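You operate a simulated robot arm through the tools that you are given. There is no shell and no other tool. Be economical: measure what you need, move in short steps, check, and stop when the job is done.

Carry out the task below with a simulated robot arm. There is one attempt and no reset: what you move stays moved.

JOB
Put the green box into rack drawer 1, mark that drawer FULL and mark drawer 4 OUT.
Fine: shut the drawer again. Set down upright: what you pick out.
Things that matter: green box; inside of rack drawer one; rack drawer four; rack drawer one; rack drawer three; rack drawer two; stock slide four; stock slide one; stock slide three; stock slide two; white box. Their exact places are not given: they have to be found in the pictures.

Only the result counts: the job must be done as asked and must still hold three seconds after the hand-in. Knocking over, shifting, dropping, spilling or breaking anything else fails it.

ROBOT AND FRAMES
A 7-joint arm with a two-finger parallel gripper on a trunk, on a base that drives. Base frame: it is fixed to the floor where the robot stands at the start and does not move with it; the origin is under the middle of the robot, x ahead of it, y to its left, z up. Lengths are in mm, angles in degrees, forces in N, time in s.
With the tool pointing down near the work surface it reaches from about 340 to 760 mm from the robot's upright axis, wherever it stands. Its first joint turns from -115.0 to 115.0 degrees. Places, roughly: green box, white box [-250, -1500, 1000]; inside of rack drawer one [1500, -200, 1200]; rack drawer four [200, -1100, 1300]; rack drawer one [1400, -100, 1300]; rack drawer three [600, -800, 1300]; rack drawer two [1000, -500, 1300]; stock slide four [100, -1000, 1100]; stock slide one [1400, 0, 1100]; stock slide three [500, -700, 1100]; stock slide two [900, -300, 1100]. Payload 3.91 kg.
Tool frame: the origin (TCP) lies between the finger pads and is the grasp point; the fingertips stand 30 mm ahead of it; z points along the fingers, y is the line along which they close. The gripper opens to 110 mm. The fingers are 20 mm wide and 10 mm thick; the gripper's body (48 by 112 mm) begins 55 mm behind the TCP.
Orientation is that of the tool frame in the base frame, as [roll, pitch, yaw] about the fixed x, y, z axes, in that order (R = Rz(yaw) Ry(pitch) Rx(roll)). With the fingers straight down and closing along the base's y, the tool's x points along the base's -x, its y along +y and its z along -z.

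CONTROLS
- The arm moves only by the tool play_rows. Its arguments are lists of equal length, an entry for each row: "fingers": the opening, from 0 (shut) to 1 (fully open); "delta_pos": the shift along the tool's x, y, z in mm, a list of three; "dr": the turn, a rotation vector about the tool's x, y, z in degrees, a list of three. In form: {"fingers": [fingers, ...], "delta_pos": [[dx, dy, dz], ...], "dr": [[ax, ay, az], ...]}. A call has 1 to 12 rows; each row shifts and turns the commanded pose from where the row before left it, along the tool's axes as they then stand. A row lasts 0.2 s, in which the tool goes at most 50 mm and 8.6 degrees; a call with a longer step from one row to the next is refused whole, and so is a gripper value outside its range. A pose out of reach is approached as far as the arm can. The call stops where the force on the tool passes 40 N (or 10 N more than at its start, if that is more) or the arm is blocked; 0.2 s more then pass. Each finger travels about 108 mm/s and halts on what it meets, pressing with about 33 N; the grip force reading is that of the motor and also rises with nothing between the fingers. The clock runs only during rows and for 0.2 s after the last one: add rows that do not move to give the fingers time. The reply holds the time, the measured pose of the TCP, the force on the tool along the base axes, the opening and the grip force, in the units named above and with some noise, with the torque about the TCP (base axes, N m) and any sound that the robot's microphone picked up.
- Cameras (640 x 400 px; columns grow to the right, rows downward): "scene" is now at [25, 115.1, 1677.9]; the picture's right is [-0.37, -0.93, 0.00], its down [-0.37, 0.15, -0.92] and it looks along [0.85, -0.34, -0.39] (base axes); focal length 292 px, centre (320, 200). "wrist" rides on the gripper at [72, 17, -103] in the tool frame; the picture's right is [-0.23, 0.97, 0.00], its down [-0.76, -0.18, -0.62] and it looks along [-0.61, -0.14, 0.78] (tool axes); focal length 222 px, centre (320, 200).
- capture(camera): a new picture of that camera. The clock stands still meanwhile.
- slide_trunk(by): slides the trunk up (or, below 0, down) by that many mm; the arm and the scene camera ride with it, the base frame stays. It gives what a move gives, with no picture.
- roll_base(legs): drives the robot by 1 to 6 legs, each [ahead, turn to the left] in mm and degrees, along the robot's own axes; the way and the turn of a leg run together, so that a leg with both is an arc; at most 1500 mm and 180 degrees a leg. The arm and the cameras ride along, it lands a little off, and it stops where it bumps. It gives what a move gives.
- pan_tilt(pan, tilt): turns the head with the scene camera to pan (to the left, within 155 degrees either way) and tilt (down, from -29 to 69), counted from straight ahead of the robot. It gives what a move gives.
- probe_pixels(camera, pixels): for up to 12 pixels [column, row] of the newest picture of that camera ("zoom" is the newest enlarged one), the place [x, y, z] in the base frame of the surface seen there, good to about 2 mm. The clock stands still meanwhile.
- enlarge(camera, box): a new picture of the part [left, top, right, bottom] of that camera's present view, enlarged. The clock stands still meanwhile.
- finish_job(): hands the job in; it is judged then, once.

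Go step by step. Measure first, check grasps and placings, and put right what went wrong. The budget is 80 turns and 60 pictures, counting those below and the enlarged ones. Unless the task says otherwise, let go and move clear before handing in, and close with one line.

The tools are called after "Call:" as a command line: name --argument value ..., lists and objects as JSON in quotes. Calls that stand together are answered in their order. play_rows: Moves the arm, as the interface text tells. Its arguments: {"type":"object","properties":{"fingers":{"type":"array"},"delta_pos":{"type":"array"},"dr":{"type":"array"}},"required":["fingers","delta_pos","dr"]} The other tools are called the same way: slide_trunk (by) slides the trunk up or down; roll_base (legs) drives the base; pan_tilt (pan, tilt) turns the head that bears the scene camera; capture (camera) takes a picture; probe_pixels (camera, pixels) gives the place of the surface under pixels of a picture; enlarge (camera, box) takes an enlarged picture of a part of a camera's view; finish_job () hands the job in.

At the start:

```text
t: 0.0
tool_pos: [468.6, 41.2, 1497.6]
orientation: [180.0, 0.2, -180.0]
contact_force: [-0.5, 0.4, -0.3]
ft_torque: [0.02, -0.05, -0.02]
grip_width: 110.2
gripper_force: 0.0
trunk travel left (down, up): [-757.0, 233.0]
robot x, y, heading: [-1.2, 2.2, 0.2]
head pan, tilt: [-21.7, 23.2]
```

scene: 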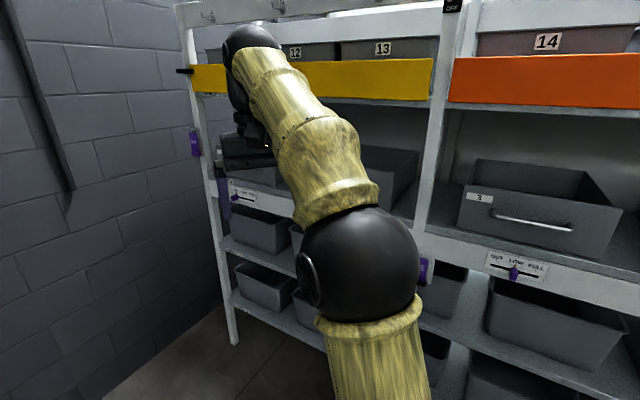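
wrist: 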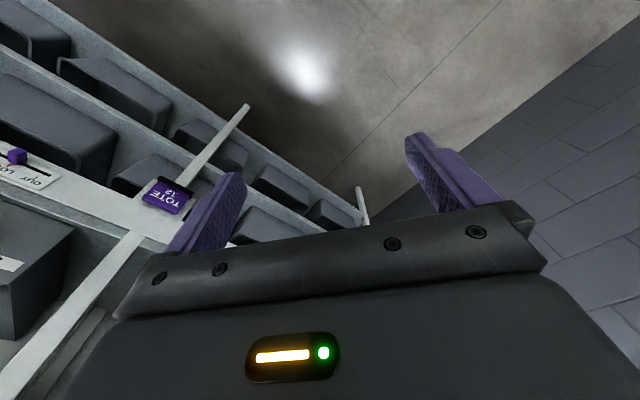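

The scene picture shows a diagonal rack with drawers, partly hidden by the arm. I'll pan the head right to see the rest of it.

Call:
pan_tilt --pan -60 --tilt 20

Call:
capture --camera "scene"

Call:
pan_tilt --pan -105 --tilt 20

Call:
capture --camera "scene"

```text
t: 1.1
tool_pos: [468.8, 40.0, 1495.2]
orientation: [180.0, 0.2, 180.0]
contact_force: [-0.4, -0.3, 0.2]
ft_torque: [0.02, -0.01, -0.02]
grip_width: 109.8
gripper_force: 0.0
trunk travel left (down, up): [-757.0, 233.0]
robot x, y, heading: [-1.9, 2.9, -0.0]
head pan, tilt: [-60.0, 20.0]
```

```text
57 pictures are left
```

scene: 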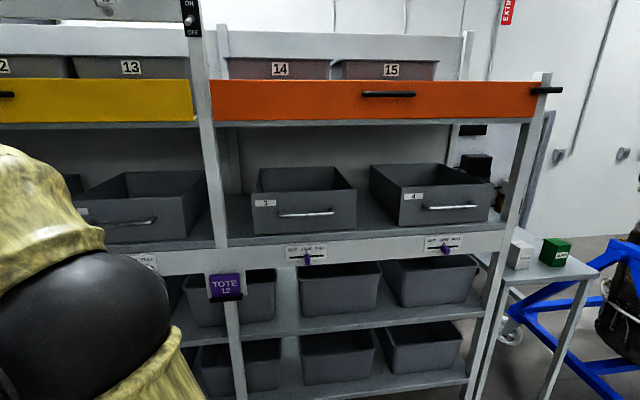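

```text
t: 2.2
tool_pos: [468.7, 39.6, 1495.6]
orientation: [-180.0, 0.2, 180.0]
contact_force: [-0.1, -0.5, 0.3]
ft_torque: [0.01, -0.01, 0.0]
grip_width: 109.9
gripper_force: 0.0
trunk travel left (down, up): [-757.0, 233.0]
robot x, y, heading: [-1.3, 1.7, -0.2]
head pan, tilt: [-105.0, 20.0]
```

```text
56 pictures are left
```

scene: 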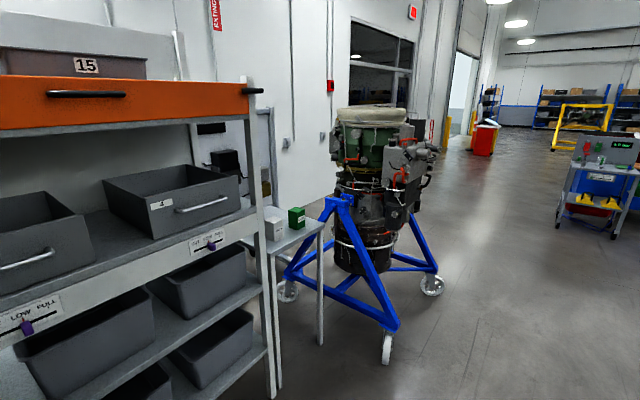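

The green box (297,216) stands right of the white one (274,228) on a side table at the rack's end. I'll probe both, along with the drawer 4 slider.

Call:
enlarge --camera "scene" --box '[150, 160, 340, 280]'

Call:
probe_pixels --camera "scene" --pixels '[[297, 211], [297, 220], [290, 209], [304, 207], [273, 219], [273, 232], [310, 228], [290, 240], [210, 246], [205, 200], [242, 200], [250, 237]]'

```text
3.33 times, centred on (245, 220) of scene
```

zoom: 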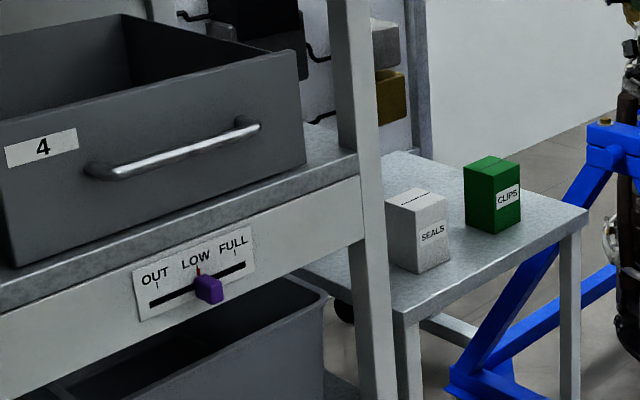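

```text
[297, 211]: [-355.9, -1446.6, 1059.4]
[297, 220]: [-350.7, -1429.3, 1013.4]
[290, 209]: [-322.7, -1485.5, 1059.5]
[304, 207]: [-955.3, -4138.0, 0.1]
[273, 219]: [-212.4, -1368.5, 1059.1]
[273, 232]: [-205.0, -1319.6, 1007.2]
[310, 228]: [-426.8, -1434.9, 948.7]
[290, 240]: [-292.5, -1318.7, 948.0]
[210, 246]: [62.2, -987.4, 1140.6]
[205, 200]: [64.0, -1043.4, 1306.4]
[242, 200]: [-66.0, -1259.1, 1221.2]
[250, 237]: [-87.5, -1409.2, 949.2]
```

I'll probe the green box corners and the drawer 4 slider in the zoom picture.

Call:
probe_pixels --camera "zoom" --pixels '[[467, 168], [490, 157], [517, 168], [493, 176], [492, 229], [468, 215], [517, 215], [208, 288], [217, 290], [157, 290], [238, 256], [198, 272]]'

Call:
probe_pixels --camera "zoom" --pixels '[[390, 202], [420, 192], [443, 200], [416, 210], [417, 268], [120, 174], [245, 131], [20, 260], [300, 160], [10, 120], [290, 55], [160, 305]]'

```text
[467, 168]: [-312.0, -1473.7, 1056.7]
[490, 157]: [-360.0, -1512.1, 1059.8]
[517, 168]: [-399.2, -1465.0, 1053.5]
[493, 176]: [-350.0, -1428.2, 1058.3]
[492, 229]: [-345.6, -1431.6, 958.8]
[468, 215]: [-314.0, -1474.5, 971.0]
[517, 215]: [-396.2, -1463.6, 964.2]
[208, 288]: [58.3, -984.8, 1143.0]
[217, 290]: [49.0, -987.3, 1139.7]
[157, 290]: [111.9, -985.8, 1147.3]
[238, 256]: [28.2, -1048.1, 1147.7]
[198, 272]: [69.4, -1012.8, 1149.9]
```

```text
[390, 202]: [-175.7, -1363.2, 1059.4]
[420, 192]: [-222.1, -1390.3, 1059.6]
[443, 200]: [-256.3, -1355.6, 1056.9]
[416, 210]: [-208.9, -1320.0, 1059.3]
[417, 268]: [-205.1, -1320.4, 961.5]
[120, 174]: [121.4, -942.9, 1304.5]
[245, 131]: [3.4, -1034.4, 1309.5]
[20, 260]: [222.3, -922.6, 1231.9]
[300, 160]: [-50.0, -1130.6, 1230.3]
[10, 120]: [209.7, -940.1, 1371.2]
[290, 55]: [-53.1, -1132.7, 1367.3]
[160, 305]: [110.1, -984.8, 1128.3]
```

The rack runs along u=(0.807,0.59), and the box is about 62×62×111 mm, centred near (-355,-1470). Next I'll probe the engine stand and rail for clearance and look at the left end of the rack.

Call:
probe_pixels --camera "scene" --pixels '[[387, 350], [287, 293], [430, 285], [345, 200], [325, 215], [320, 340], [272, 390], [255, 90], [85, 94], [120, 125], [200, 208], [170, 175]]'

Call:
pan_tilt --pan -5 --tilt 25

Call:
capture --camera "scene"

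```text
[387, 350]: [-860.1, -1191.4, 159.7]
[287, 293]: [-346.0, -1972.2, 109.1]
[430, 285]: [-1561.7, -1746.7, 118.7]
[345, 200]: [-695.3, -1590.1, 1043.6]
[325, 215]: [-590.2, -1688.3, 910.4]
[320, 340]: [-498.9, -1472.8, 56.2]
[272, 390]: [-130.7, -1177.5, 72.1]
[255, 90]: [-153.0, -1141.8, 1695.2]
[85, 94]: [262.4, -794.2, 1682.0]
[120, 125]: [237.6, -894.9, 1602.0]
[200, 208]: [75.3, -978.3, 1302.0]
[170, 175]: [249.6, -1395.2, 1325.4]
```

```text
t: 3.9
tool_pos: [469.6, 39.5, 1495.9]
orientation: [-179.9, 0.1, 179.9]
contact_force: [0.1, -0.9, -0.4]
ft_torque: [-0.02, 0.0, -0.02]
grip_width: 110.1
gripper_force: 0.1
trunk travel left (down, up): [-757.0, 233.0]
robot x, y, heading: [-2.5, -2.6, 0.0]
head pan, tilt: [-5.0, 25.0]
```

```text
54 pictures are left
```

scene: 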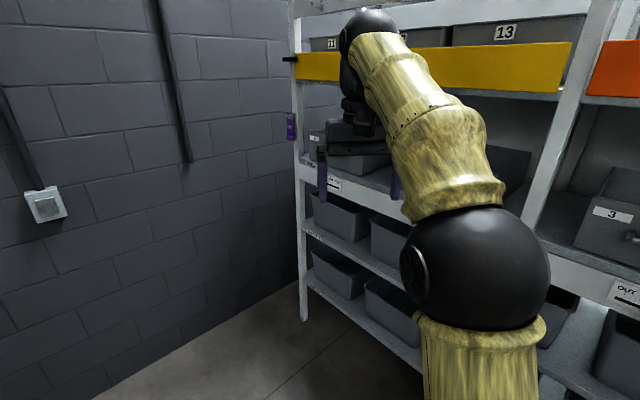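

The left wall meets the rack end. I'll probe the wall and the rack post to find the space there.

Call:
probe_pixels --camera "scene" --pixels '[[100, 200], [250, 250], [240, 300], [50, 205], [305, 315], [303, 200], [291, 58], [290, 130], [333, 183], [130, 360]]'

Call:
roll_base --legs '[[0, 36.2]]'

Call:
pan_tilt --pan -50 --tilt 22

Call:
capture --camera "scene"

```text
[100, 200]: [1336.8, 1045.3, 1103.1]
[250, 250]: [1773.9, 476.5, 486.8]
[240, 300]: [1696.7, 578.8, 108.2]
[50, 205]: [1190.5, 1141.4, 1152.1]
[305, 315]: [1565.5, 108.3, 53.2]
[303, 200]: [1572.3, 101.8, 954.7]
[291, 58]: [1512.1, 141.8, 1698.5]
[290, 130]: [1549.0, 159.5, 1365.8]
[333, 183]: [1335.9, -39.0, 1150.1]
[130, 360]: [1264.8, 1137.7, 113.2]
```

```text
t: 6.7
tool_pos: [356.1, 309.4, 1496.8]
orientation: [180.0, 0.3, -143.8]
contact_force: [0.3, 1.1, -0.2]
ft_torque: [0.03, -0.01, 0.02]
grip_width: 109.8
gripper_force: 0.1
trunk travel left (down, up): [-757.0, 233.0]
robot x, y, heading: [-3.4, 0.8, 36.4]
head pan, tilt: [-5.0, 25.0]
```

```text
t: 7.9
tool_pos: [354.5, 309.3, 1496.4]
orientation: [-179.9, 0.2, -143.8]
contact_force: [0.8, 0.4, 0.9]
ft_torque: [-0.02, 0.02, 0.01]
grip_width: 110.0
gripper_force: 0.0
trunk travel left (down, up): [-757.0, 233.0]
robot x, y, heading: [2.9, 1.8, 36.4]
head pan, tilt: [-50.0, 22.0]
```

```text
53 pictures are left
```

scene: 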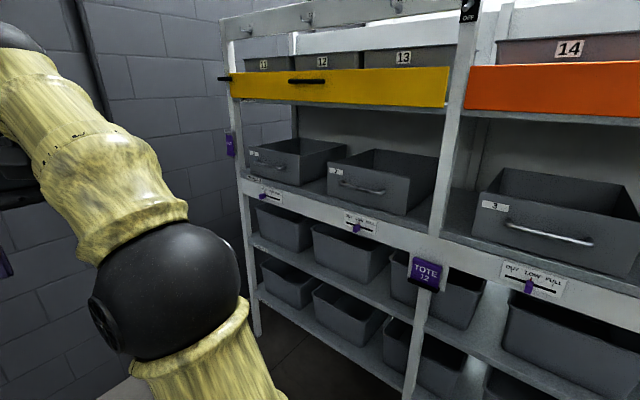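

Drawer 1 is now visible at about (270,165), with its slide at (265,190). I'll enlarge this part and measure it.

Call:
enlarge --camera "scene" --box '[225, 110, 395, 250]'

```text
2.86 times, centred on (310, 180) of scene
```

zoom: 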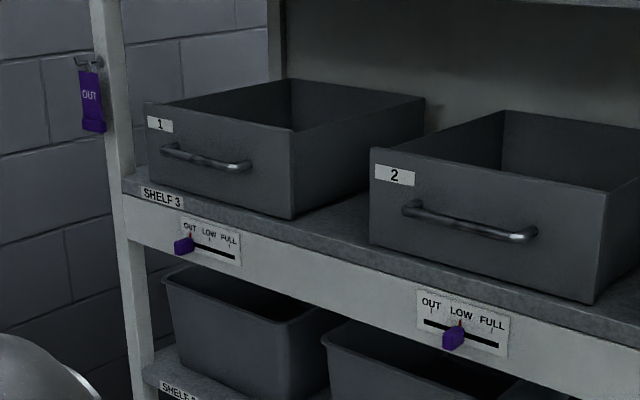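

Slide 1 stands at OUT (185,245), so it has to go right to FULL (233,257). I'll measure it and the drawer 1 handle.

Call:
probe_pixels --camera "zoom" --pixels '[[184, 246], [178, 250], [190, 243], [205, 247], [233, 257], [220, 252], [165, 148], [205, 161], [247, 167], [148, 105], [290, 140], [290, 215]]'

Call:
probe_pixels --camera "zoom" --pixels '[[425, 98], [288, 82], [210, 175], [220, 140], [210, 116], [200, 152], [150, 180], [350, 140], [280, 122], [232, 238], [188, 226], [420, 150]]'

```text
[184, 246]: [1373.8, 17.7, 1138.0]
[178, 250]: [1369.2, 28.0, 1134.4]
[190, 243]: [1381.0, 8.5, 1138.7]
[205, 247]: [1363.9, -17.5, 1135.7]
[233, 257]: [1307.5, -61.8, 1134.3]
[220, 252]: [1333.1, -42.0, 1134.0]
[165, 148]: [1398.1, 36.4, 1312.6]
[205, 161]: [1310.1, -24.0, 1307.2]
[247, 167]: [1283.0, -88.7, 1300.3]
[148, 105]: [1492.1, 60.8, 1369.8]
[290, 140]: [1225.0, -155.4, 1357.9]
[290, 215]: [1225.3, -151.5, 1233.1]
```

```text
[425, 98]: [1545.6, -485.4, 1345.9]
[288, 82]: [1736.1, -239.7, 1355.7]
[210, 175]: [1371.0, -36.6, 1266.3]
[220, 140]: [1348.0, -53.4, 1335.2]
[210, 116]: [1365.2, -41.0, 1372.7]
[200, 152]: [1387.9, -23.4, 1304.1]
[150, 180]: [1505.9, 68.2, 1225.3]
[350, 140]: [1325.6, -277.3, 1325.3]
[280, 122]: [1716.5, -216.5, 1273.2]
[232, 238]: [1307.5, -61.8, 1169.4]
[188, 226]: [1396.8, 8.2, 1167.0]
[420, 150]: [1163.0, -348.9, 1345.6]
```

Drawer 1's face is centred near u=1044 at n≈-869, and its handle is at z≈1306. The rack is at about 37.8°. I'll drive along the rack to stand in front of drawer 1, parallel to the rack.

Call:
roll_base --legs '[[0, -8.4], [1060, 0], [0, 9.8]]'

Call:
pan_tilt --pan -90 --tilt 30

Call:
capture --camera "scene"

```text
t: 15.9
tool_pos: [1287.1, 807.2, 1496.2]
orientation: [180.0, 0.2, -142.9]
contact_force: [-0.3, 0.8, -0.4]
ft_torque: [-0.02, 0.03, 0.02]
grip_width: 109.8
gripper_force: 0.1
trunk travel left (down, up): [-757.0, 233.0]
robot x, y, heading: [932.9, 493.1, 37.3]
head pan, tilt: [-50.0, 22.0]
```

```text
t: 16.9
tool_pos: [1287.9, 806.5, 1497.1]
orientation: [180.0, 0.3, -142.8]
contact_force: [0.3, 0.1, 0.6]
ft_torque: [0.02, 0.01, -0.01]
grip_width: 110.0
gripper_force: 0.1
trunk travel left (down, up): [-757.0, 233.0]
robot x, y, heading: [934.7, 493.0, 37.3]
head pan, tilt: [-90.0, 30.0]
```

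```text
51 pictures are left
```

scene: 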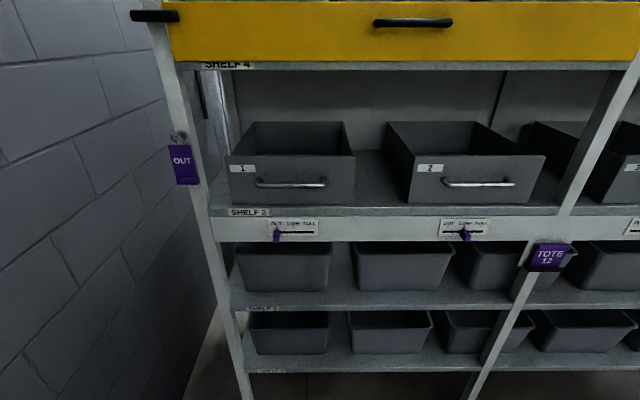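

I'm now square in front of drawer 1 (290,180). I'll enlarge it and measure precisely.

Call:
enlarge --camera "scene" --box '[210, 115, 370, 255]'

```text
2.86 times, centred on (290, 185) of scene
```

zoom: 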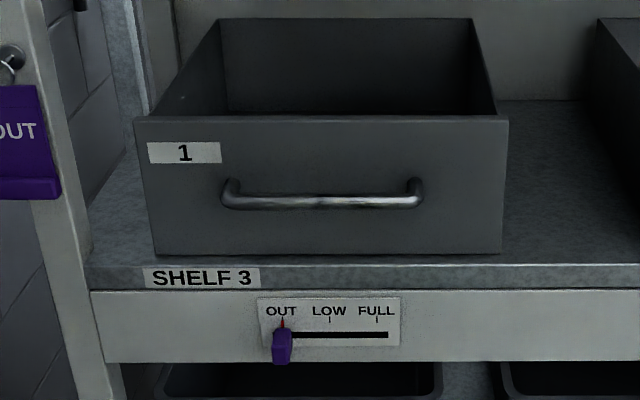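

Call:
probe_pixels --camera "zoom" --pixels '[[240, 202], [320, 202], [405, 202], [137, 118], [507, 120], [320, 170], [282, 350], [282, 338], [330, 320], [376, 320], [386, 335], [330, 335]]'

Call:
probe_pixels --camera "zoom" --pixels '[[283, 320], [282, 362], [275, 345], [290, 345], [320, 60], [320, 111], [475, 60], [220, 60], [320, 100], [320, 270], [320, 290], [320, 18]]'

```text
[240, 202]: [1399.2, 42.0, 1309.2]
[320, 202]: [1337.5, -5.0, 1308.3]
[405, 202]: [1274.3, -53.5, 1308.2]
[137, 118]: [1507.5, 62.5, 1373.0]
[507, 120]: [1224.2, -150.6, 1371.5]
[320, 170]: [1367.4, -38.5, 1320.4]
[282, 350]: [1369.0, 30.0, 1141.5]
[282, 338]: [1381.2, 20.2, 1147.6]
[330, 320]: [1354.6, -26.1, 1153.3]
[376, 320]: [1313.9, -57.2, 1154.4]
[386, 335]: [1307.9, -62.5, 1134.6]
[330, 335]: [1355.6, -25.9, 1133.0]
```

```text
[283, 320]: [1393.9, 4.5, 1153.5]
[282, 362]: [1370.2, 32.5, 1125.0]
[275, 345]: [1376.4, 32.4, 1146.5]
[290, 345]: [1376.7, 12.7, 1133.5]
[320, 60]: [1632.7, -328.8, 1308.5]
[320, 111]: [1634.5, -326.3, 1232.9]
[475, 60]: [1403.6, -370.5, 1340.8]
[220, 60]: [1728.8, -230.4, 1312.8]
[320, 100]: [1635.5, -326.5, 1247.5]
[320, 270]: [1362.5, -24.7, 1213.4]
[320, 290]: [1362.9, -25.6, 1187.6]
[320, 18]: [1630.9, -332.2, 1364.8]
```

The knob of slide 1 is at u≈1106 and must go to u≈1008; the handle is at n≈-820, z=1308. I'll swing the arm 90° to the right, toward the rack.

Call:
play_rows --fingers '[0.5, 0.5, 0.5, 0.5, 0.5, 0.5, 0.5, 0.5, 0.5, 0.5, 0.5, 0.5]' --delta_pos '[[-1, -49.4, 0], [-1, -49.4, 0], [-1, -49.4, 0], [-1, -49.4, 0], [-1, -49.4, 0], [-1, -49.4, 0], [-1, -49.4, 0], [-1, -49.4, 0], [-1, -49.4, 0], [-1, -49.4, 0], [-1, -49.4, 0], [-1, -49.4, 0]]' --dr '[[0, 0, 6], [0, 0, 6], [0, 0, 6], [0, 0, 6], [0, 0, 6], [0, 0, 6], [0, 0, 6], [0, 0, 6], [0, 0, 6], [0, 0, 6], [0, 0, 6], [0, 0, 6]]'

Call:
play_rows --fingers '[0.5, 0.5, 0.5, 0.5]' --delta_pos '[[-1, -49.4, 0], [-1, -49.4, 0], [-1, -49.4, 0], [0, 0, 0]]' --dr '[[0, 0, 6], [0, 0, 6], [0, 0, 6], [0, 0, 0]]'

Call:
slide_trunk --by -200

```text
t: 19.6
tool_pos: [1313.3, 282.1, 1505.7]
orientation: [179.5, 2.0, 145.5]
contact_force: [-2.2, 0.1, 0.5]
ft_torque: [-0.02, -0.08, -0.03]
grip_width: 54.7
gripper_force: 0.0
out of reach, approached as far as the arm can: row 7, 9, 12
trunk travel left (down, up): [-757.0, 233.0]
robot x, y, heading: [937.6, 490.0, 37.4]
head pan, tilt: [-90.0, 30.0]
```

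```text
t: 20.6
tool_pos: [1218.9, 192.4, 1497.8]
orientation: [179.9, 0.2, 127.1]
contact_force: [0.2, -0.1, -0.5]
ft_torque: [0.01, 0.02, 0.0]
grip_width: 55.2
gripper_force: 0.0
out of reach, approached as far as the arm can: row 1, 2
trunk travel left (down, up): [-757.0, 233.0]
robot x, y, heading: [937.1, 492.2, 37.2]
head pan, tilt: [-90.0, 30.0]
```

```text
t: 22.7
tool_pos: [1216.3, 192.0, 1296.9]
orientation: [179.8, 0.1, 127.1]
contact_force: [-0.3, 0.0, 0.5]
ft_torque: [0.01, -0.01, -0.03]
grip_width: 54.9
gripper_force: 0.1
trunk travel left (down, up): [-557.0, 433.0]
robot x, y, heading: [936.5, 487.8, 37.2]
head pan, tilt: [-90.0, 30.0]
```

The arm points at the rack with the tool down, at u≈1083, n≈-587, z=1297. I'll pitch the tool to horizontal while moving in front of the slide 1 knob.

Call:
play_rows --fingers '[0.5, 0.5, 0.5, 0.5, 0.5, 0.5, 0.5, 0.5, 0.5, 0.5, 0.5, 0.5]' --delta_pos '[[-14.4, 1.9, 13.3], [-12.5, 1.9, 15.1], [-10.5, 1.9, 16.6], [-8.2, 1.9, 17.8], [-5.8, 1.9, 18.7], [-3.3, 1.9, 19.3], [-0.8, 1.9, 19.6], [1.8, 1.9, 19.5], [4.3, 1.9, 19.1], [6.8, 1.9, 18.4], [9.1, 1.9, 17.4], [11.3, 1.9, 16]]' --dr '[[0, -7.5, 0], [0, -7.5, 0], [0, -7.5, 0], [0, -7.5, 0], [0, -7.5, 0], [0, -7.5, 0], [0, -7.5, 0], [0, -7.5, 0], [0, -7.5, 0], [0, -7.5, 0], [0, -7.5, 0], [0, -7.5, 0]]'

Call:
capture --camera "scene"

Call:
capture --camera "wrist"

```text
t: 25.3
tool_pos: [1340.7, 68.5, 1137.4]
orientation: [38.0, 89.7, -14.9]
contact_force: [-0.6, -0.5, 0.0]
ft_torque: [0.04, -0.04, -0.03]
grip_width: 54.8
gripper_force: 0.0
trunk travel left (down, up): [-557.0, 433.0]
robot x, y, heading: [941.6, 491.6, 37.3]
head pan, tilt: [-90.0, 30.0]
```

```text
49 pictures are left
```

scene: 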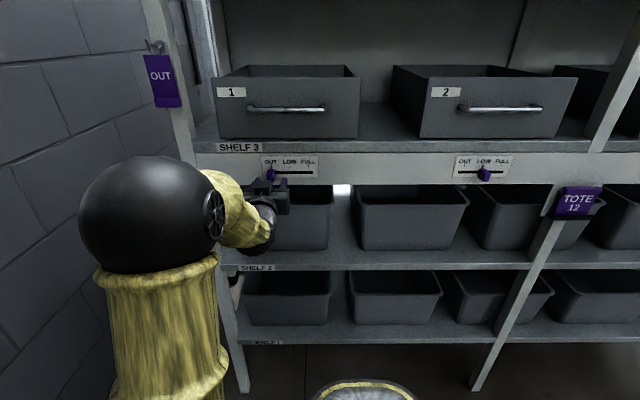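

```text
48 pictures are left
```

wrist: 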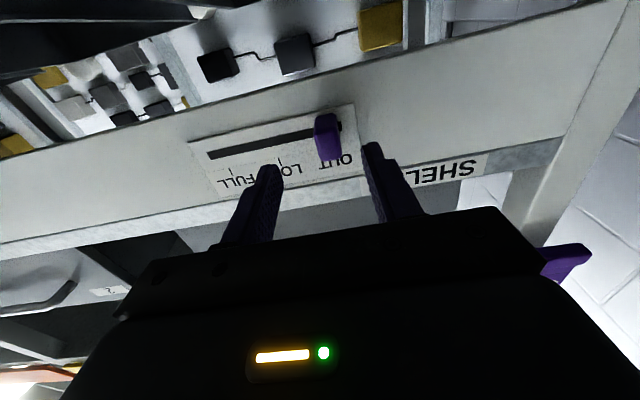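

The TCP is at u=1107, n=-760, z=1137, right in front of the slide 1 knob, which sits between the fingers in the wrist picture at (327,138). I'll advance 44 mm and close gently.

Call:
play_rows --fingers '[0.5, 0.5, 0.4, 0.3, 0.1, 0.1, 0.1]' --delta_pos '[[0, 0, 22], [0, 0, 22], [0, 0, 0], [0, 0, 0], [0, 0, 0], [0, 0, 0], [0, 0, 0]]' --dr '[[0, 0, 0], [0, 0, 0], [0, 0, 0], [0, 0, 0], [0, 0, 0], [0, 0, 0], [0, 0, 0]]'

Call:
capture --camera "wrist"

```text
t: 26.9
tool_pos: [1368.0, 33.0, 1138.5]
orientation: [37.8, 89.7, -15.2]
contact_force: [2.2, -3.0, 0.3]
ft_torque: [-0.33, 0.08, 0.54]
grip_width: 17.5
gripper_force: 44.7
trunk travel left (down, up): [-557.0, 433.0]
robot x, y, heading: [938.0, 489.2, 37.0]
head pan, tilt: [-90.0, 30.0]
```

```text
47 pictures are left
```

wrist: 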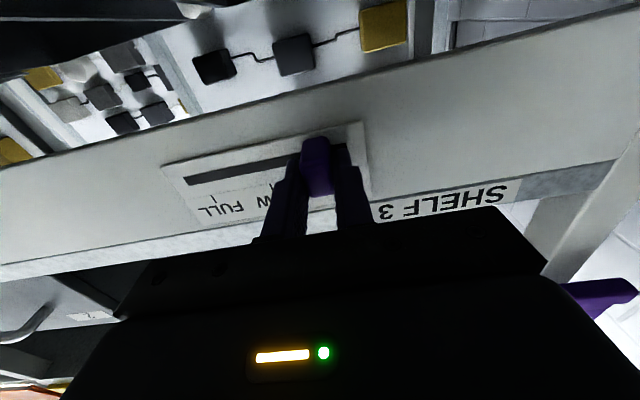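

The knob is gripped at 17.5 mm wide. I'll drag it 100 mm toward FULL, which is tool -y.

Call:
play_rows --fingers '[0.1, 0.1, 0.1, 0.1, 0.1, 0.1, 0.1]' --delta_pos '[[0, -17, 0], [0, -17, 0], [0, -17, 0], [0, -17, 0], [0, -16, 0], [0, -16, 0], [0, 0, 0]]' --dr '[[0, 0, 0], [0, 0, 0], [0, 0, 0], [0, 0, 0], [0, 0, 0], [0, 0, 0], [0, 0, 0]]'

Call:
capture --camera "wrist"

Call:
enlarge --camera "scene" --box '[230, 130, 350, 205]'

```text
t: 28.5
tool_pos: [1293.5, -23.0, 1137.3]
orientation: [7.0, 89.9, -45.3]
contact_force: [19.4, 10.9, 3.3]
ft_torque: [0.37, 0.09, 0.6]
grip_width: 17.6
gripper_force: 44.7
trunk travel left (down, up): [-557.0, 433.0]
robot x, y, heading: [939.3, 492.6, 37.3]
head pan, tilt: [-90.0, 30.0]
```

```text
46 pictures are left
```

wrist: 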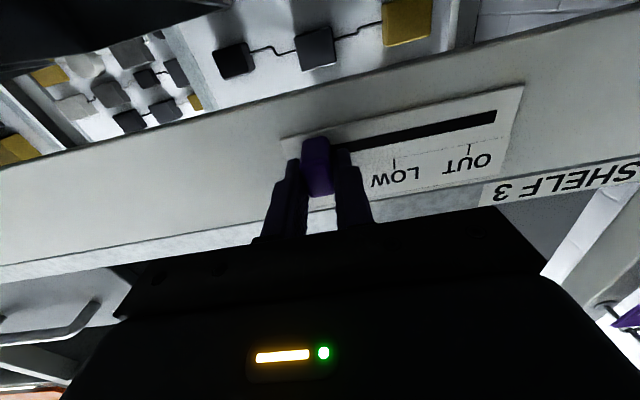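

```text
5.33 times, centred on (290, 168) of scene
```

zoom: 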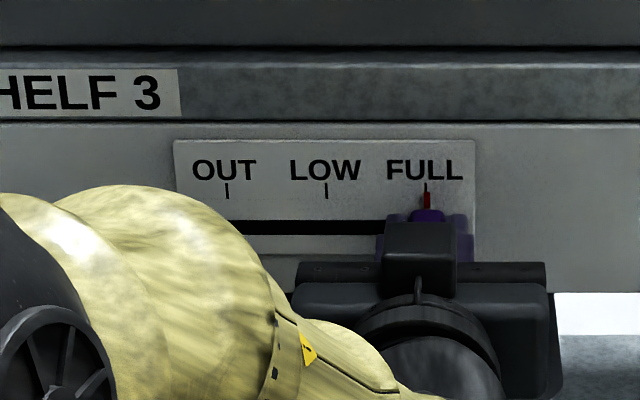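

The red pointer is on the FULL tick at (427,198) of the zoom. I'll release, back off, raise the trunk by 171 mm, and roll the tool so that the fingers close vertically on the handle.

Call:
play_rows --fingers '[0.35, 0.5, 0.5, 0.5, 0.5]' --delta_pos '[[0, 0, 0], [0, 0, 0], [0, 0, -22], [0, 0, -25], [0, 0, -25]]' --dr '[[0, 0, 0], [0, 0, 0], [0, 0, 0], [0, 0, 0], [0, 0, 0]]'

Call:
slide_trunk --by 171

Call:
play_rows --fingers '[0.5, 0.5, 0.5, 0.5, 0.5, 0.5, 0.5, 0.5, 0.5, 0.5, 0.5, 0.5]' --delta_pos '[[0, 45, 0], [0, 0, 0], [0, 0, 0], [0, 0, 0], [0, 0, 0], [0, 0, 0], [0, 0, 0], [0, 0, 0], [0, 0, 0], [0, 0, 0], [0, 0, 0], [0, 0, 0]]' --dr '[[0, 0, 0], [0, 0, -8.2], [0, 0, -8.2], [0, 0, -8.2], [0, 0, -8.2], [0, 0, -8.2], [0, 0, -8.2], [0, 0, -8.2], [0, 0, -8.2], [0, 0, -8.2], [0, 0, -8.2], [0, 0, -8]]'

Call:
capture --camera "wrist"

Call:
capture --camera "scene"

```text
t: 29.7
tool_pos: [1243.2, 32.0, 1137.5]
orientation: [41.6, 89.7, -11.5]
contact_force: [-0.2, 0.7, 0.1]
ft_torque: [0.01, 0.01, 0.01]
grip_width: 55.1
gripper_force: 0.1
trunk travel left (down, up): [-557.0, 433.0]
robot x, y, heading: [938.2, 493.1, 37.3]
head pan, tilt: [-90.0, 30.0]
```

```text
t: 31.6
tool_pos: [1243.0, 29.8, 1308.1]
orientation: [43.9, 89.6, -9.0]
contact_force: [1.0, 0.0, -0.5]
ft_torque: [0.03, 0.01, -0.03]
grip_width: 55.1
gripper_force: 0.0
trunk travel left (down, up): [-728.0, 262.0]
robot x, y, heading: [938.3, 491.2, 37.2]
head pan, tilt: [-90.0, 30.0]
```

```text
t: 34.2
tool_pos: [1280.5, 57.8, 1307.6]
orientation: [-89.8, 0.0, -142.9]
contact_force: [0.7, -0.1, 0.3]
ft_torque: [-0.01, 0.0, 0.03]
grip_width: 54.8
gripper_force: 0.1
trunk travel left (down, up): [-728.0, 262.0]
robot x, y, heading: [935.3, 490.3, 37.1]
head pan, tilt: [-90.0, 30.0]
```

```text
44 pictures are left
```

wrist: 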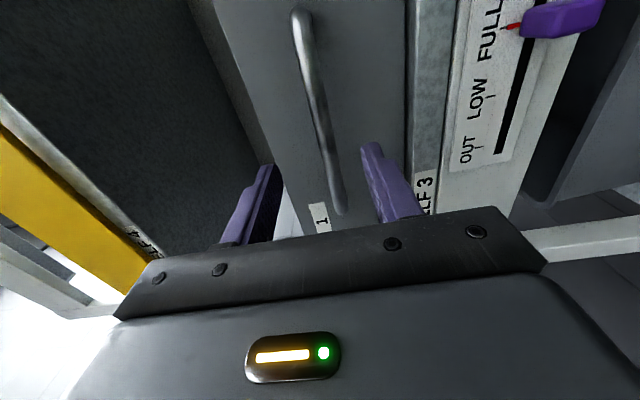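

```text
43 pictures are left
```

scene: 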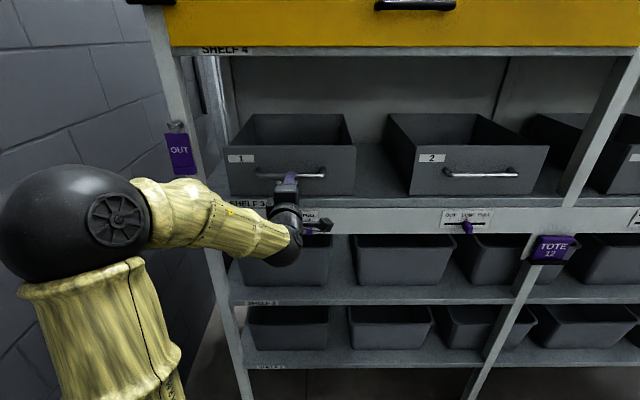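

The slide pointer reads FULL, and the handle lies between the open fingers. I'll advance 80 mm and close.

Call:
play_rows --fingers '[0.5, 0.5, 0.5, 0.5, 0.3, 0.1, 0.0, 0.0, 0.0]' --delta_pos '[[0, 0, 20], [0, 0, 20], [0, 0, 20], [0, 0, 20], [0, 0, 0], [0, 0, 0], [0, 0, 0], [0, 0, 0], [0, 0, 0]]' --dr '[[0, 0, 0], [0, 0, 0], [0, 0, 0], [0, 0, 0], [0, 0, 0], [0, 0, 0], [0, 0, 0], [0, 0, 0], [0, 0, 0]]'

Call:
capture --camera "wrist"

```text
t: 36.2
tool_pos: [1328.8, -5.6, 1305.5]
orientation: [-90.4, 0.0, -143.0]
contact_force: [-5.0, 7.4, -29.9]
ft_torque: [0.11, 0.33, -0.02]
grip_width: 15.5
gripper_force: 45.5
trunk travel left (down, up): [-728.0, 262.0]
robot x, y, heading: [939.6, 494.4, 37.4]
head pan, tilt: [-90.0, 30.0]
```

```text
42 pictures are left
```

wrist: 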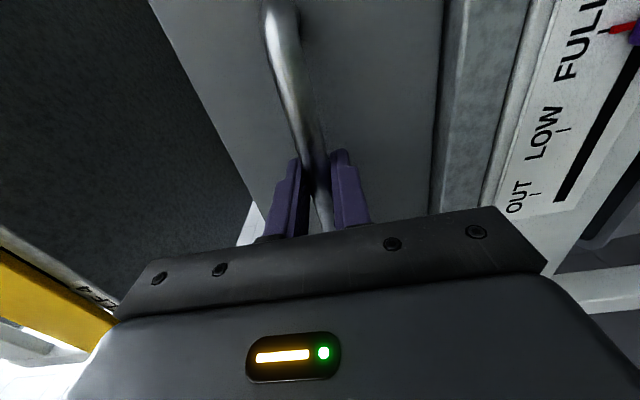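

The bar is gripped at 15.5 mm, but there is a -30 N vertical mismatch. I'll ease the tool down 6 mm and check the force before pulling.

Call:
play_rows --fingers '[0.0, 0.0, 0.0]' --delta_pos '[[0, 3, 0], [0, 3, 0], [0, 0, 0]]' --dr '[[0, 0, 0], [0, 0, 0], [0, 0, 0]]'

```text
t: 37.0
tool_pos: [1328.7, -5.9, 1305.4]
orientation: [-89.5, 0.2, -143.0]
contact_force: [2.6, 0.3, -2.6]
ft_torque: [-0.12, 0.1, -0.75]
grip_width: 15.5
gripper_force: 45.3
trunk travel left (down, up): [-728.0, 262.0]
robot x, y, heading: [936.4, 489.9, 37.1]
head pan, tilt: [-90.0, 30.0]
```

The force is relaxed, so I'll pull the drawer out by up to 200 mm.

Call:
play_rows --fingers '[0, 0, 0, 0, 0, 0, 0, 0, 0, 0, 0, 0]' --delta_pos '[[0, 0, -10], [0, 0, -18], [0, 0, -18], [0, 0, -18], [0, 0, -18], [0, 0, -18], [0, 0, -18], [0, 0, -18], [0, 0, -18], [0, 0, -18], [0, 0, -18], [0, 0, -10]]' --dr '[[0, 0, 0], [0, 0, 0], [0, 0, 0], [0, 0, 0], [0, 0, 0], [0, 0, 0], [0, 0, 0], [0, 0, 0], [0, 0, 0], [0, 0, 0], [0, 0, 0], [0, 0, 0]]'

Call:
capture --camera "scene"

```text
t: 39.6
tool_pos: [1205.4, 154.0, 1305.2]
orientation: [-89.4, 0.2, -142.9]
contact_force: [-5.9, -4.8, 27.4]
ft_torque: [-0.34, -0.02, 0.77]
grip_width: 15.5
gripper_force: 44.7
trunk travel left (down, up): [-728.0, 262.0]
robot x, y, heading: [941.5, 493.4, 37.4]
head pan, tilt: [-90.0, 30.0]
```

```text
41 pictures are left
```

scene: 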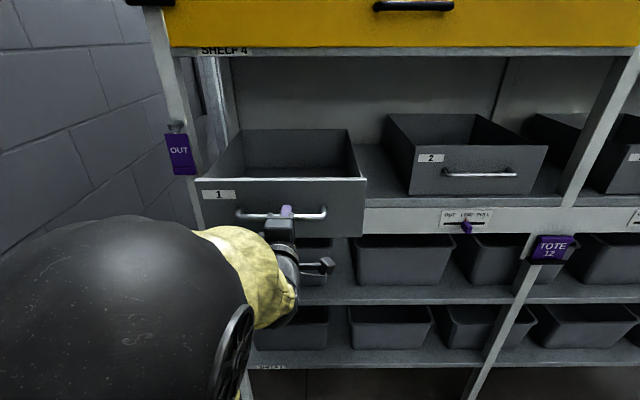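

Drawer 1 is open by 200 mm. I'll ease up 3 mm, release the handle, back away and check that it stays put.

Call:
play_rows --fingers '[0, 0.1, 0.2, 0.3, 0.5, 0.5, 0.5, 0.5]' --delta_pos '[[0, -3, 0], [0, 0, 0], [0, 0, 0], [0, 0, 0], [0, 0, -15], [0, 0, -15], [0, 0, -15], [0, 0, -15]]' --dr '[[0, 0, 0], [0, 0, 0], [0, 0, 0], [0, 0, 0], [0, 0, 0], [0, 0, 0], [0, 0, 0], [0, 0, 0]]'

Call:
capture --camera "scene"

```text
t: 41.5
tool_pos: [1185.0, 170.6, 1330.7]
orientation: [-90.4, 0.2, -143.0]
contact_force: [3.5, 2.8, -17.9]
ft_torque: [0.5, 0.25, -0.06]
grip_width: 64.6
gripper_force: 9.1
out of reach, approached as far as the arm can: row 5, 6, 7, 8
trunk travel left (down, up): [-728.0, 262.0]
robot x, y, heading: [934.5, 491.8, 37.1]
head pan, tilt: [-90.0, 30.0]
```

```text
40 pictures are left
```

scene: 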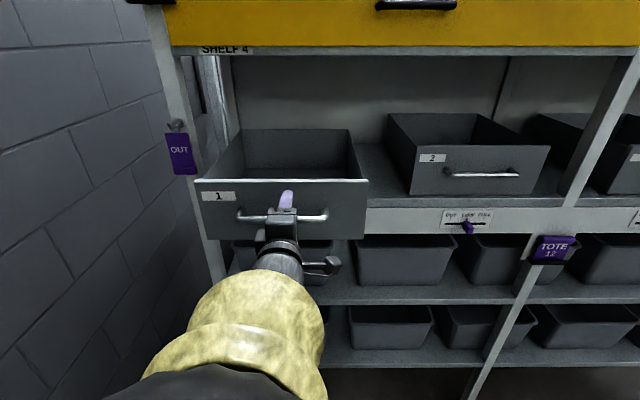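

The arm can't retreat further in this pose; it drifted up 26 mm and has some contact (-18 N). I'll check the wrist view before acting.

Call:
capture --camera "wrist"

Call:
enlarge --camera "scene" --box '[190, 120, 390, 260]'

```text
39 pictures are left
```

wrist: 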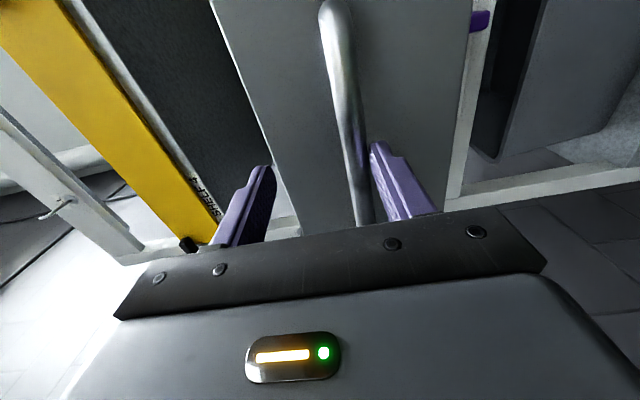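

```text
2.86 times, centred on (290, 190) of scene
```

zoom: 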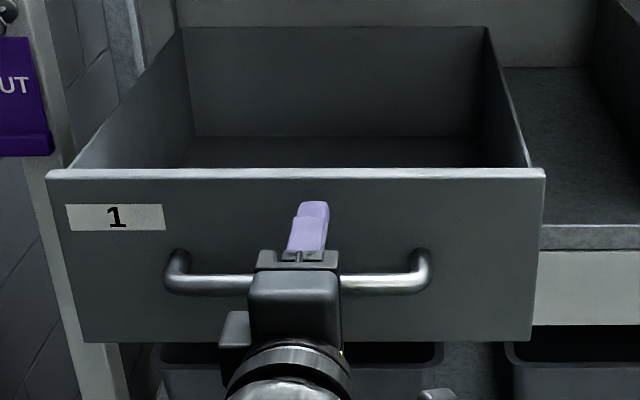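

The lower finger is pressing up under the bar. I'll move down to centre it, then pitch the nose down about the bar to gain room.

Call:
play_rows --fingers '[0.6, 0.6, 0.6, 0.6]' --delta_pos '[[0, 7, 0], [0, 7, 0], [0, 0, 0], [0, 0, 0]]' --dr '[[0, 0, 0], [0, 0, 0], [-5, 0, 0], [-5, 0, 0]]'

```text
t: 42.5
tool_pos: [1187.0, 163.3, 1324.6]
orientation: [-99.9, 0.2, -143.0]
contact_force: [1.3, 0.5, -0.2]
ft_torque: [0.01, 0.0, -0.02]
grip_width: 66.0
gripper_force: 0.0
out of reach, approached as far as the arm can: row 1, 2
trunk travel left (down, up): [-728.0, 262.0]
robot x, y, heading: [939.9, 489.5, 37.2]
head pan, tilt: [-90.0, 30.0]
```

There's no contact now and the tool is pitched 10° down. I'll continue pitching while retreating up and back.

Call:
play_rows --fingers '[0.6, 0.6, 0.6, 0.6, 0.6, 0.6, 0.6, 0.6]' --delta_pos '[[0, 0, -3], [0, 0, -8], [0, 0, -10], [0, 0, -12], [0, 0, -15], [0, 0, -20], [0, 0, -20], [0, 0, -20]]' --dr '[[-6, 0, 0], [-7, 0, 0], [-7, 0, 0], [-7, 0, 0], [-7, 0, 0], [-7, 0, 0], [-7, 0, 0], [-7, 0, 0]]'

Call:
capture --camera "scene"

```text
t: 44.2
tool_pos: [1127.4, 211.6, 1382.1]
orientation: [-149.8, -3.1, -148.9]
contact_force: [0.2, 0.8, 0.0]
ft_torque: [-0.02, 0.01, -0.01]
grip_width: 66.1
gripper_force: 0.1
out of reach, approached as far as the arm can: row 3, 4, 5
trunk travel left (down, up): [-728.0, 262.0]
robot x, y, heading: [939.9, 496.4, 37.2]
head pan, tilt: [-90.0, 30.0]
```

```text
37 pictures are left
```

scene: 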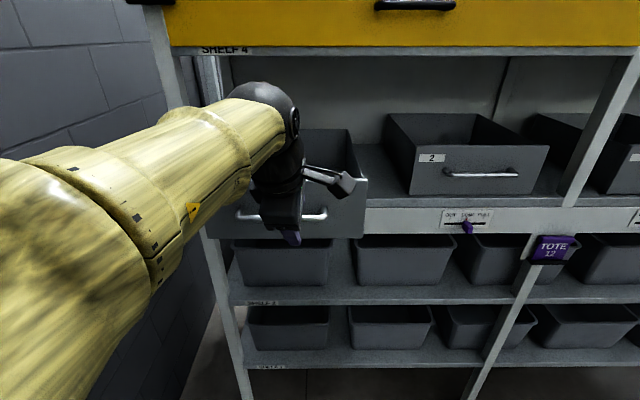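

The gripper is clear of the drawer, at n≈-517 and z=1382. I'll rotate the tool about its axis so that the fingers close along the rack, then reverse to drawer 4.

Call:
play_rows --fingers '[0.5, 0.5, 0.5, 0.5, 0.5, 0.5, 0.5, 0.5, 0.5, 0.5, 0.5, 0.5]' --delta_pos '[[0, 0, -5], [0, 0, -5], [0, 0, -5], [0, 0, 0], [0, 0, 0], [0, 0, 0], [0, 0, 0], [0, 0, 0], [0, 0, 0], [0, 0, 0], [0, 0, 0], [0, 0, 0]]' --dr '[[0, 0, 7.5], [0, 0, 7.5], [0, 0, 7.5], [0, 0, 7.5], [0, 0, 7.5], [0, 0, 7.5], [0, 0, 7.5], [0, 0, 7.5], [0, 0, 7.5], [0, 0, 7.5], [0, 0, 7.5], [0, 0, 7.5]]'

Call:
roll_base --legs '[[-800, 0], [-781, 0]]'

Call:
capture --camera "scene"

```text
t: 46.9
tool_pos: [1123.4, 220.0, 1395.5]
orientation: [-176.6, 30.3, 122.8]
contact_force: [0.7, 0.3, 0.5]
ft_torque: [0.0, 0.01, -0.01]
grip_width: 54.9
gripper_force: 0.2
trunk travel left (down, up): [-728.0, 262.0]
robot x, y, heading: [940.8, 490.8, 37.1]
head pan, tilt: [-90.0, 30.0]
```

```text
t: 56.3
tool_pos: [-137.5, -739.9, 1395.8]
orientation: [-176.5, 30.4, 122.9]
contact_force: [-0.4, 0.4, 0.1]
ft_torque: [0.0, 0.01, 0.0]
grip_width: 54.8
gripper_force: 0.2
trunk travel left (down, up): [-728.0, 262.0]
robot x, y, heading: [-323.1, -467.2, 37.5]
head pan, tilt: [-90.0, 30.0]
```

```text
36 pictures are left
```

scene: 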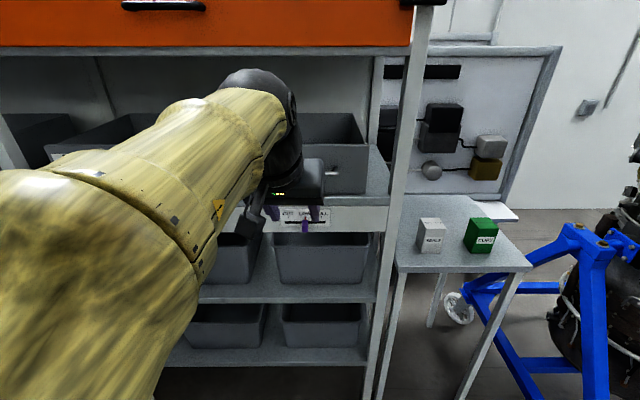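

I'm now in front of drawer 4, with slide 4 visible near (305,220). I'll enlarge it to measure.

Call:
enlarge --camera "scene" --box '[250, 180, 350, 250]'

Call:
probe_pixels --camera "scene" --pixels '[[305, 226], [480, 232], [480, 222], [467, 248], [491, 251], [433, 222], [420, 251], [445, 251], [480, 252]]'

```text
5.71 times, centred on (300, 215) of scene
```

zoom: 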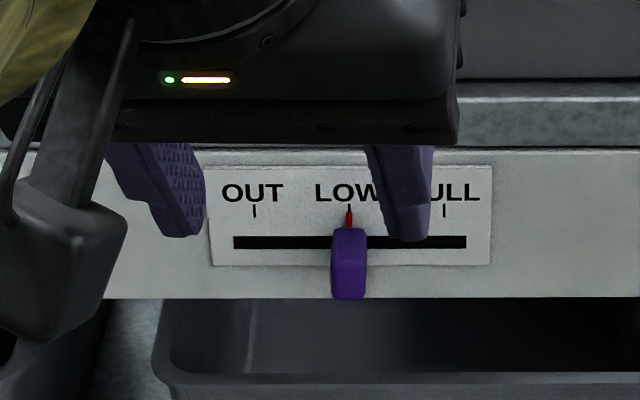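

```text
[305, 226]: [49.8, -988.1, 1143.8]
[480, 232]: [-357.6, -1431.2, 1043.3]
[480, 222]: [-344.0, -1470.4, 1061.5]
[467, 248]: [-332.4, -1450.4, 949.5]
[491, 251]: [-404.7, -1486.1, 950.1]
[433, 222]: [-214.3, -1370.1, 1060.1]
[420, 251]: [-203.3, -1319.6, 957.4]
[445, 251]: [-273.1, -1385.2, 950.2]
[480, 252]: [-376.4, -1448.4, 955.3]
```

Call:
probe_pixels --camera "zoom" --pixels '[[348, 285], [348, 240], [335, 270], [362, 270], [255, 212], [444, 212], [349, 207]]'

```text
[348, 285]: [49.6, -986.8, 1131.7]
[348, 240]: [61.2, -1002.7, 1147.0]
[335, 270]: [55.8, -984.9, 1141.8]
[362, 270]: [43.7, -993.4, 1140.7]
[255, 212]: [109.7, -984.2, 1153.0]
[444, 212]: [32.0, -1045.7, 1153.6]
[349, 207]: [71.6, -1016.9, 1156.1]
```

The slide 4 knob is at u=-561, z=1138, and the OUT tick is at u=-511, a 50 mm travel. I'll lower the trunk and bring the tool horizontal in front of the knob.

Call:
slide_trunk --by -171

Call:
play_rows --fingers '[0.5, 0.5, 0.5, 0.5, 0.5, 0.5, 0.5, 0.5, 0.5, 0.5]' --delta_pos '[[0, 0, 0], [-23.1, 0, 26.3], [-19.5, 0, 29.1], [-15.6, 0, 31.4], [-11.4, 0, 33.2], [-7, 0, 34.4], [-2.5, 0, 35], [2.1, 0, 35], [6.6, 0, 34.4], [0, 0, 0]]' --dr '[[-5.8, 0, -3.9], [0, -7.45, 0], [0, -7.45, 0], [0, -7.45, 0], [0, -7.45, 0], [0, -7.45, 0], [0, -7.45, 0], [0, -7.45, 0], [0, -7.45, 0], [0, 0, 0]]'

Call:
capture --camera "wrist"

```text
t: 58.2
tool_pos: [-136.6, -739.3, 1223.5]
orientation: [-176.5, 30.3, 123.0]
contact_force: [-0.6, 0.7, -0.2]
ft_torque: [-0.01, 0.02, -0.03]
grip_width: 55.1
gripper_force: 0.1
trunk travel left (down, up): [-557.0, 433.0]
robot x, y, heading: [-319.8, -467.2, 37.5]
head pan, tilt: [-90.0, 30.0]
```

```text
t: 60.6
tool_pos: [-14.0, -958.9, 1139.1]
orientation: [142.3, 89.3, 86.4]
contact_force: [-1.1, 0.4, 0.6]
ft_torque: [0.03, 0.0, 0.06]
grip_width: 54.8
gripper_force: 0.0
out of reach, approached as far as the arm can: row 9
trunk travel left (down, up): [-557.0, 433.0]
robot x, y, heading: [-323.0, -467.0, 37.7]
head pan, tilt: [-90.0, 30.0]
stopped in row 10: the arm was blocked; the commanded pose is now the measured one
```

```text
34 pictures are left
```

wrist: 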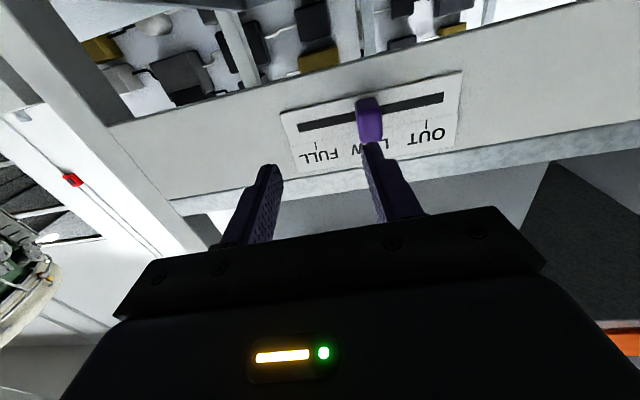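

The tool ended 33 mm short along u (u=-594) with about 3° of yaw error. I'll shift +y and correct the yaw.

Call:
play_rows --fingers '[0.5, 0.5, 0.5, 0.5]' --delta_pos '[[0, 11, 0], [0, 11, 0], [0, 10.5, 0], [0, 0, 0]]' --dr '[[-1.1, 0, 0], [-1.1, 0, 0], [-1.1, 0, 0], [0, 0, 0]]'

Call:
capture --camera "wrist"

```text
t: 61.6
tool_pos: [16.0, -940.3, 1139.3]
orientation: [151.2, 89.3, 98.6]
contact_force: [-0.8, 0.7, 1.4]
ft_torque: [0.02, 0.0, -0.02]
grip_width: 54.9
gripper_force: 0.1
trunk travel left (down, up): [-557.0, 433.0]
robot x, y, heading: [-320.6, -462.9, 37.6]
head pan, tilt: [-90.0, 30.0]
```

```text
33 pictures are left
```

wrist: 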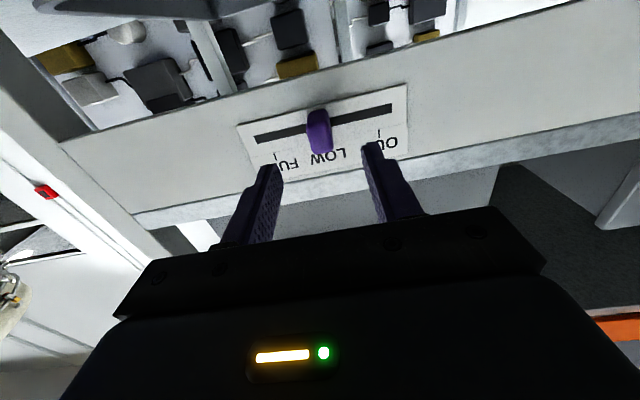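

The knob is now between the fingers (u=-558, n=-757). I'll advance 48 mm and grip.

Call:
play_rows --fingers '[0.5, 0.5, 0.4, 0.3, 0.1, 0.1, 0.1]' --delta_pos '[[0, -1, 24], [0, -1, 24], [0, 0, 0], [0, 0, 0], [0, 0, 0], [0, 0, 0], [0, 0, 0]]' --dr '[[0, 0, 0], [0, 0, 0], [0, 0, 0], [0, 0, 0], [0, 0, 0], [0, 0, 0], [0, 0, 0]]'

```text
t: 63.2
tool_pos: [30.1, -951.3, 1160.8]
orientation: [151.2, 89.2, 98.8]
contact_force: [-0.6, 0.5, -0.4]
ft_torque: [-0.02, -0.02, 0.03]
grip_width: 11.3
gripper_force: 0.2
out of reach, approached as far as the arm can: row 1, 2
trunk travel left (down, up): [-557.0, 433.0]
robot x, y, heading: [-325.4, -467.4, 37.2]
head pan, tilt: [-90.0, 30.0]
```

The arm couldn't extend in this posture: it drifted up to z=1161 at n=-774 and missed the knob. I'll look at the posture.

Call:
play_rows --fingers '[0.3, 0.5, 0.5]' --delta_pos '[[0, 0, 0], [0, 0, -15], [0, 0, -15]]' --dr '[[0, 0, 0], [0, 0, 0], [0, 0, 0]]'

Call:
capture --camera "scene"

```text
t: 64.0
tool_pos: [10.3, -927.0, 1160.4]
orientation: [147.7, 89.3, 95.1]
contact_force: [-0.8, 0.3, -0.4]
ft_torque: [0.01, 0.0, 0.0]
grip_width: 55.1
gripper_force: 0.0
trunk travel left (down, up): [-557.0, 433.0]
robot x, y, heading: [-323.7, -467.3, 37.3]
head pan, tilt: [-90.0, 30.0]
```

```text
32 pictures are left
```

scene: 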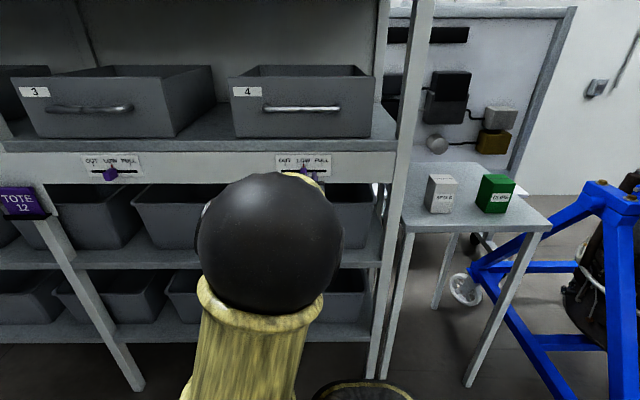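

The posture is near a joint limit, so I'll tilt the tool to 25° below horizontal and line up again.

Call:
play_rows --fingers '[0.5, 0.5, 0.5, 0.5]' --delta_pos '[[-11, -6, 0], [0, 0, 0], [0, 0, 0], [0, 0, 0]]' --dr '[[0, 8.3, 0], [0, 8.3, 0], [0, 8.3, 0], [0, 0, 0]]'

```text
t: 65.0
tool_pos: [6.9, -931.7, 1170.8]
orientation: [179.3, 64.5, 126.9]
contact_force: [0.5, -0.5, 0.5]
ft_torque: [-0.02, 0.0, -0.03]
grip_width: 55.2
gripper_force: 0.0
trunk travel left (down, up): [-557.0, 433.0]
robot x, y, heading: [-319.7, -469.4, 37.4]
head pan, tilt: [-90.0, 30.0]
```

The pose is clean at u=-560, n=-744, z=1171. I'll advance along the tool axis onto the knob and grip.

Call:
play_rows --fingers '[0.5, 0.5, 0.5, 0.5]' --delta_pos '[[-8.5, 0, 0], [0, 0, 23], [0, 0, 22], [0, 0, 22]]' --dr '[[0, 0, 0], [0, 0, 0], [0, 0, 0], [0, 0, 0]]'

Call:
capture --camera "wrist"

```text
t: 66.0
tool_pos: [39.9, -969.0, 1154.8]
orientation: [179.2, 64.6, 126.7]
contact_force: [0.2, 0.0, -0.4]
ft_torque: [-0.01, 0.01, 0.0]
grip_width: 55.0
gripper_force: 0.1
out of reach, approached as far as the arm can: row 4
trunk travel left (down, up): [-557.0, 433.0]
robot x, y, heading: [-325.7, -469.6, 37.6]
head pan, tilt: [-90.0, 30.0]
```

```text
31 pictures are left
```

wrist: 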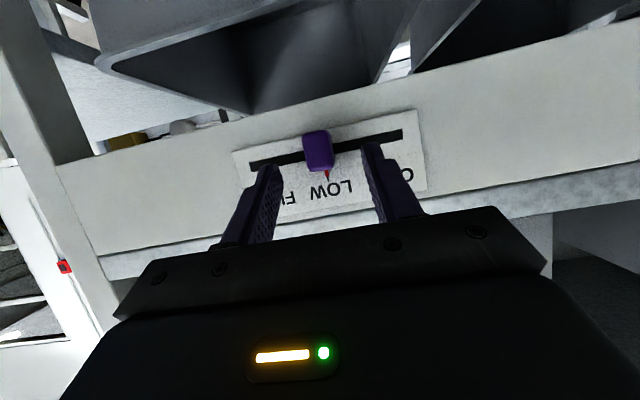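

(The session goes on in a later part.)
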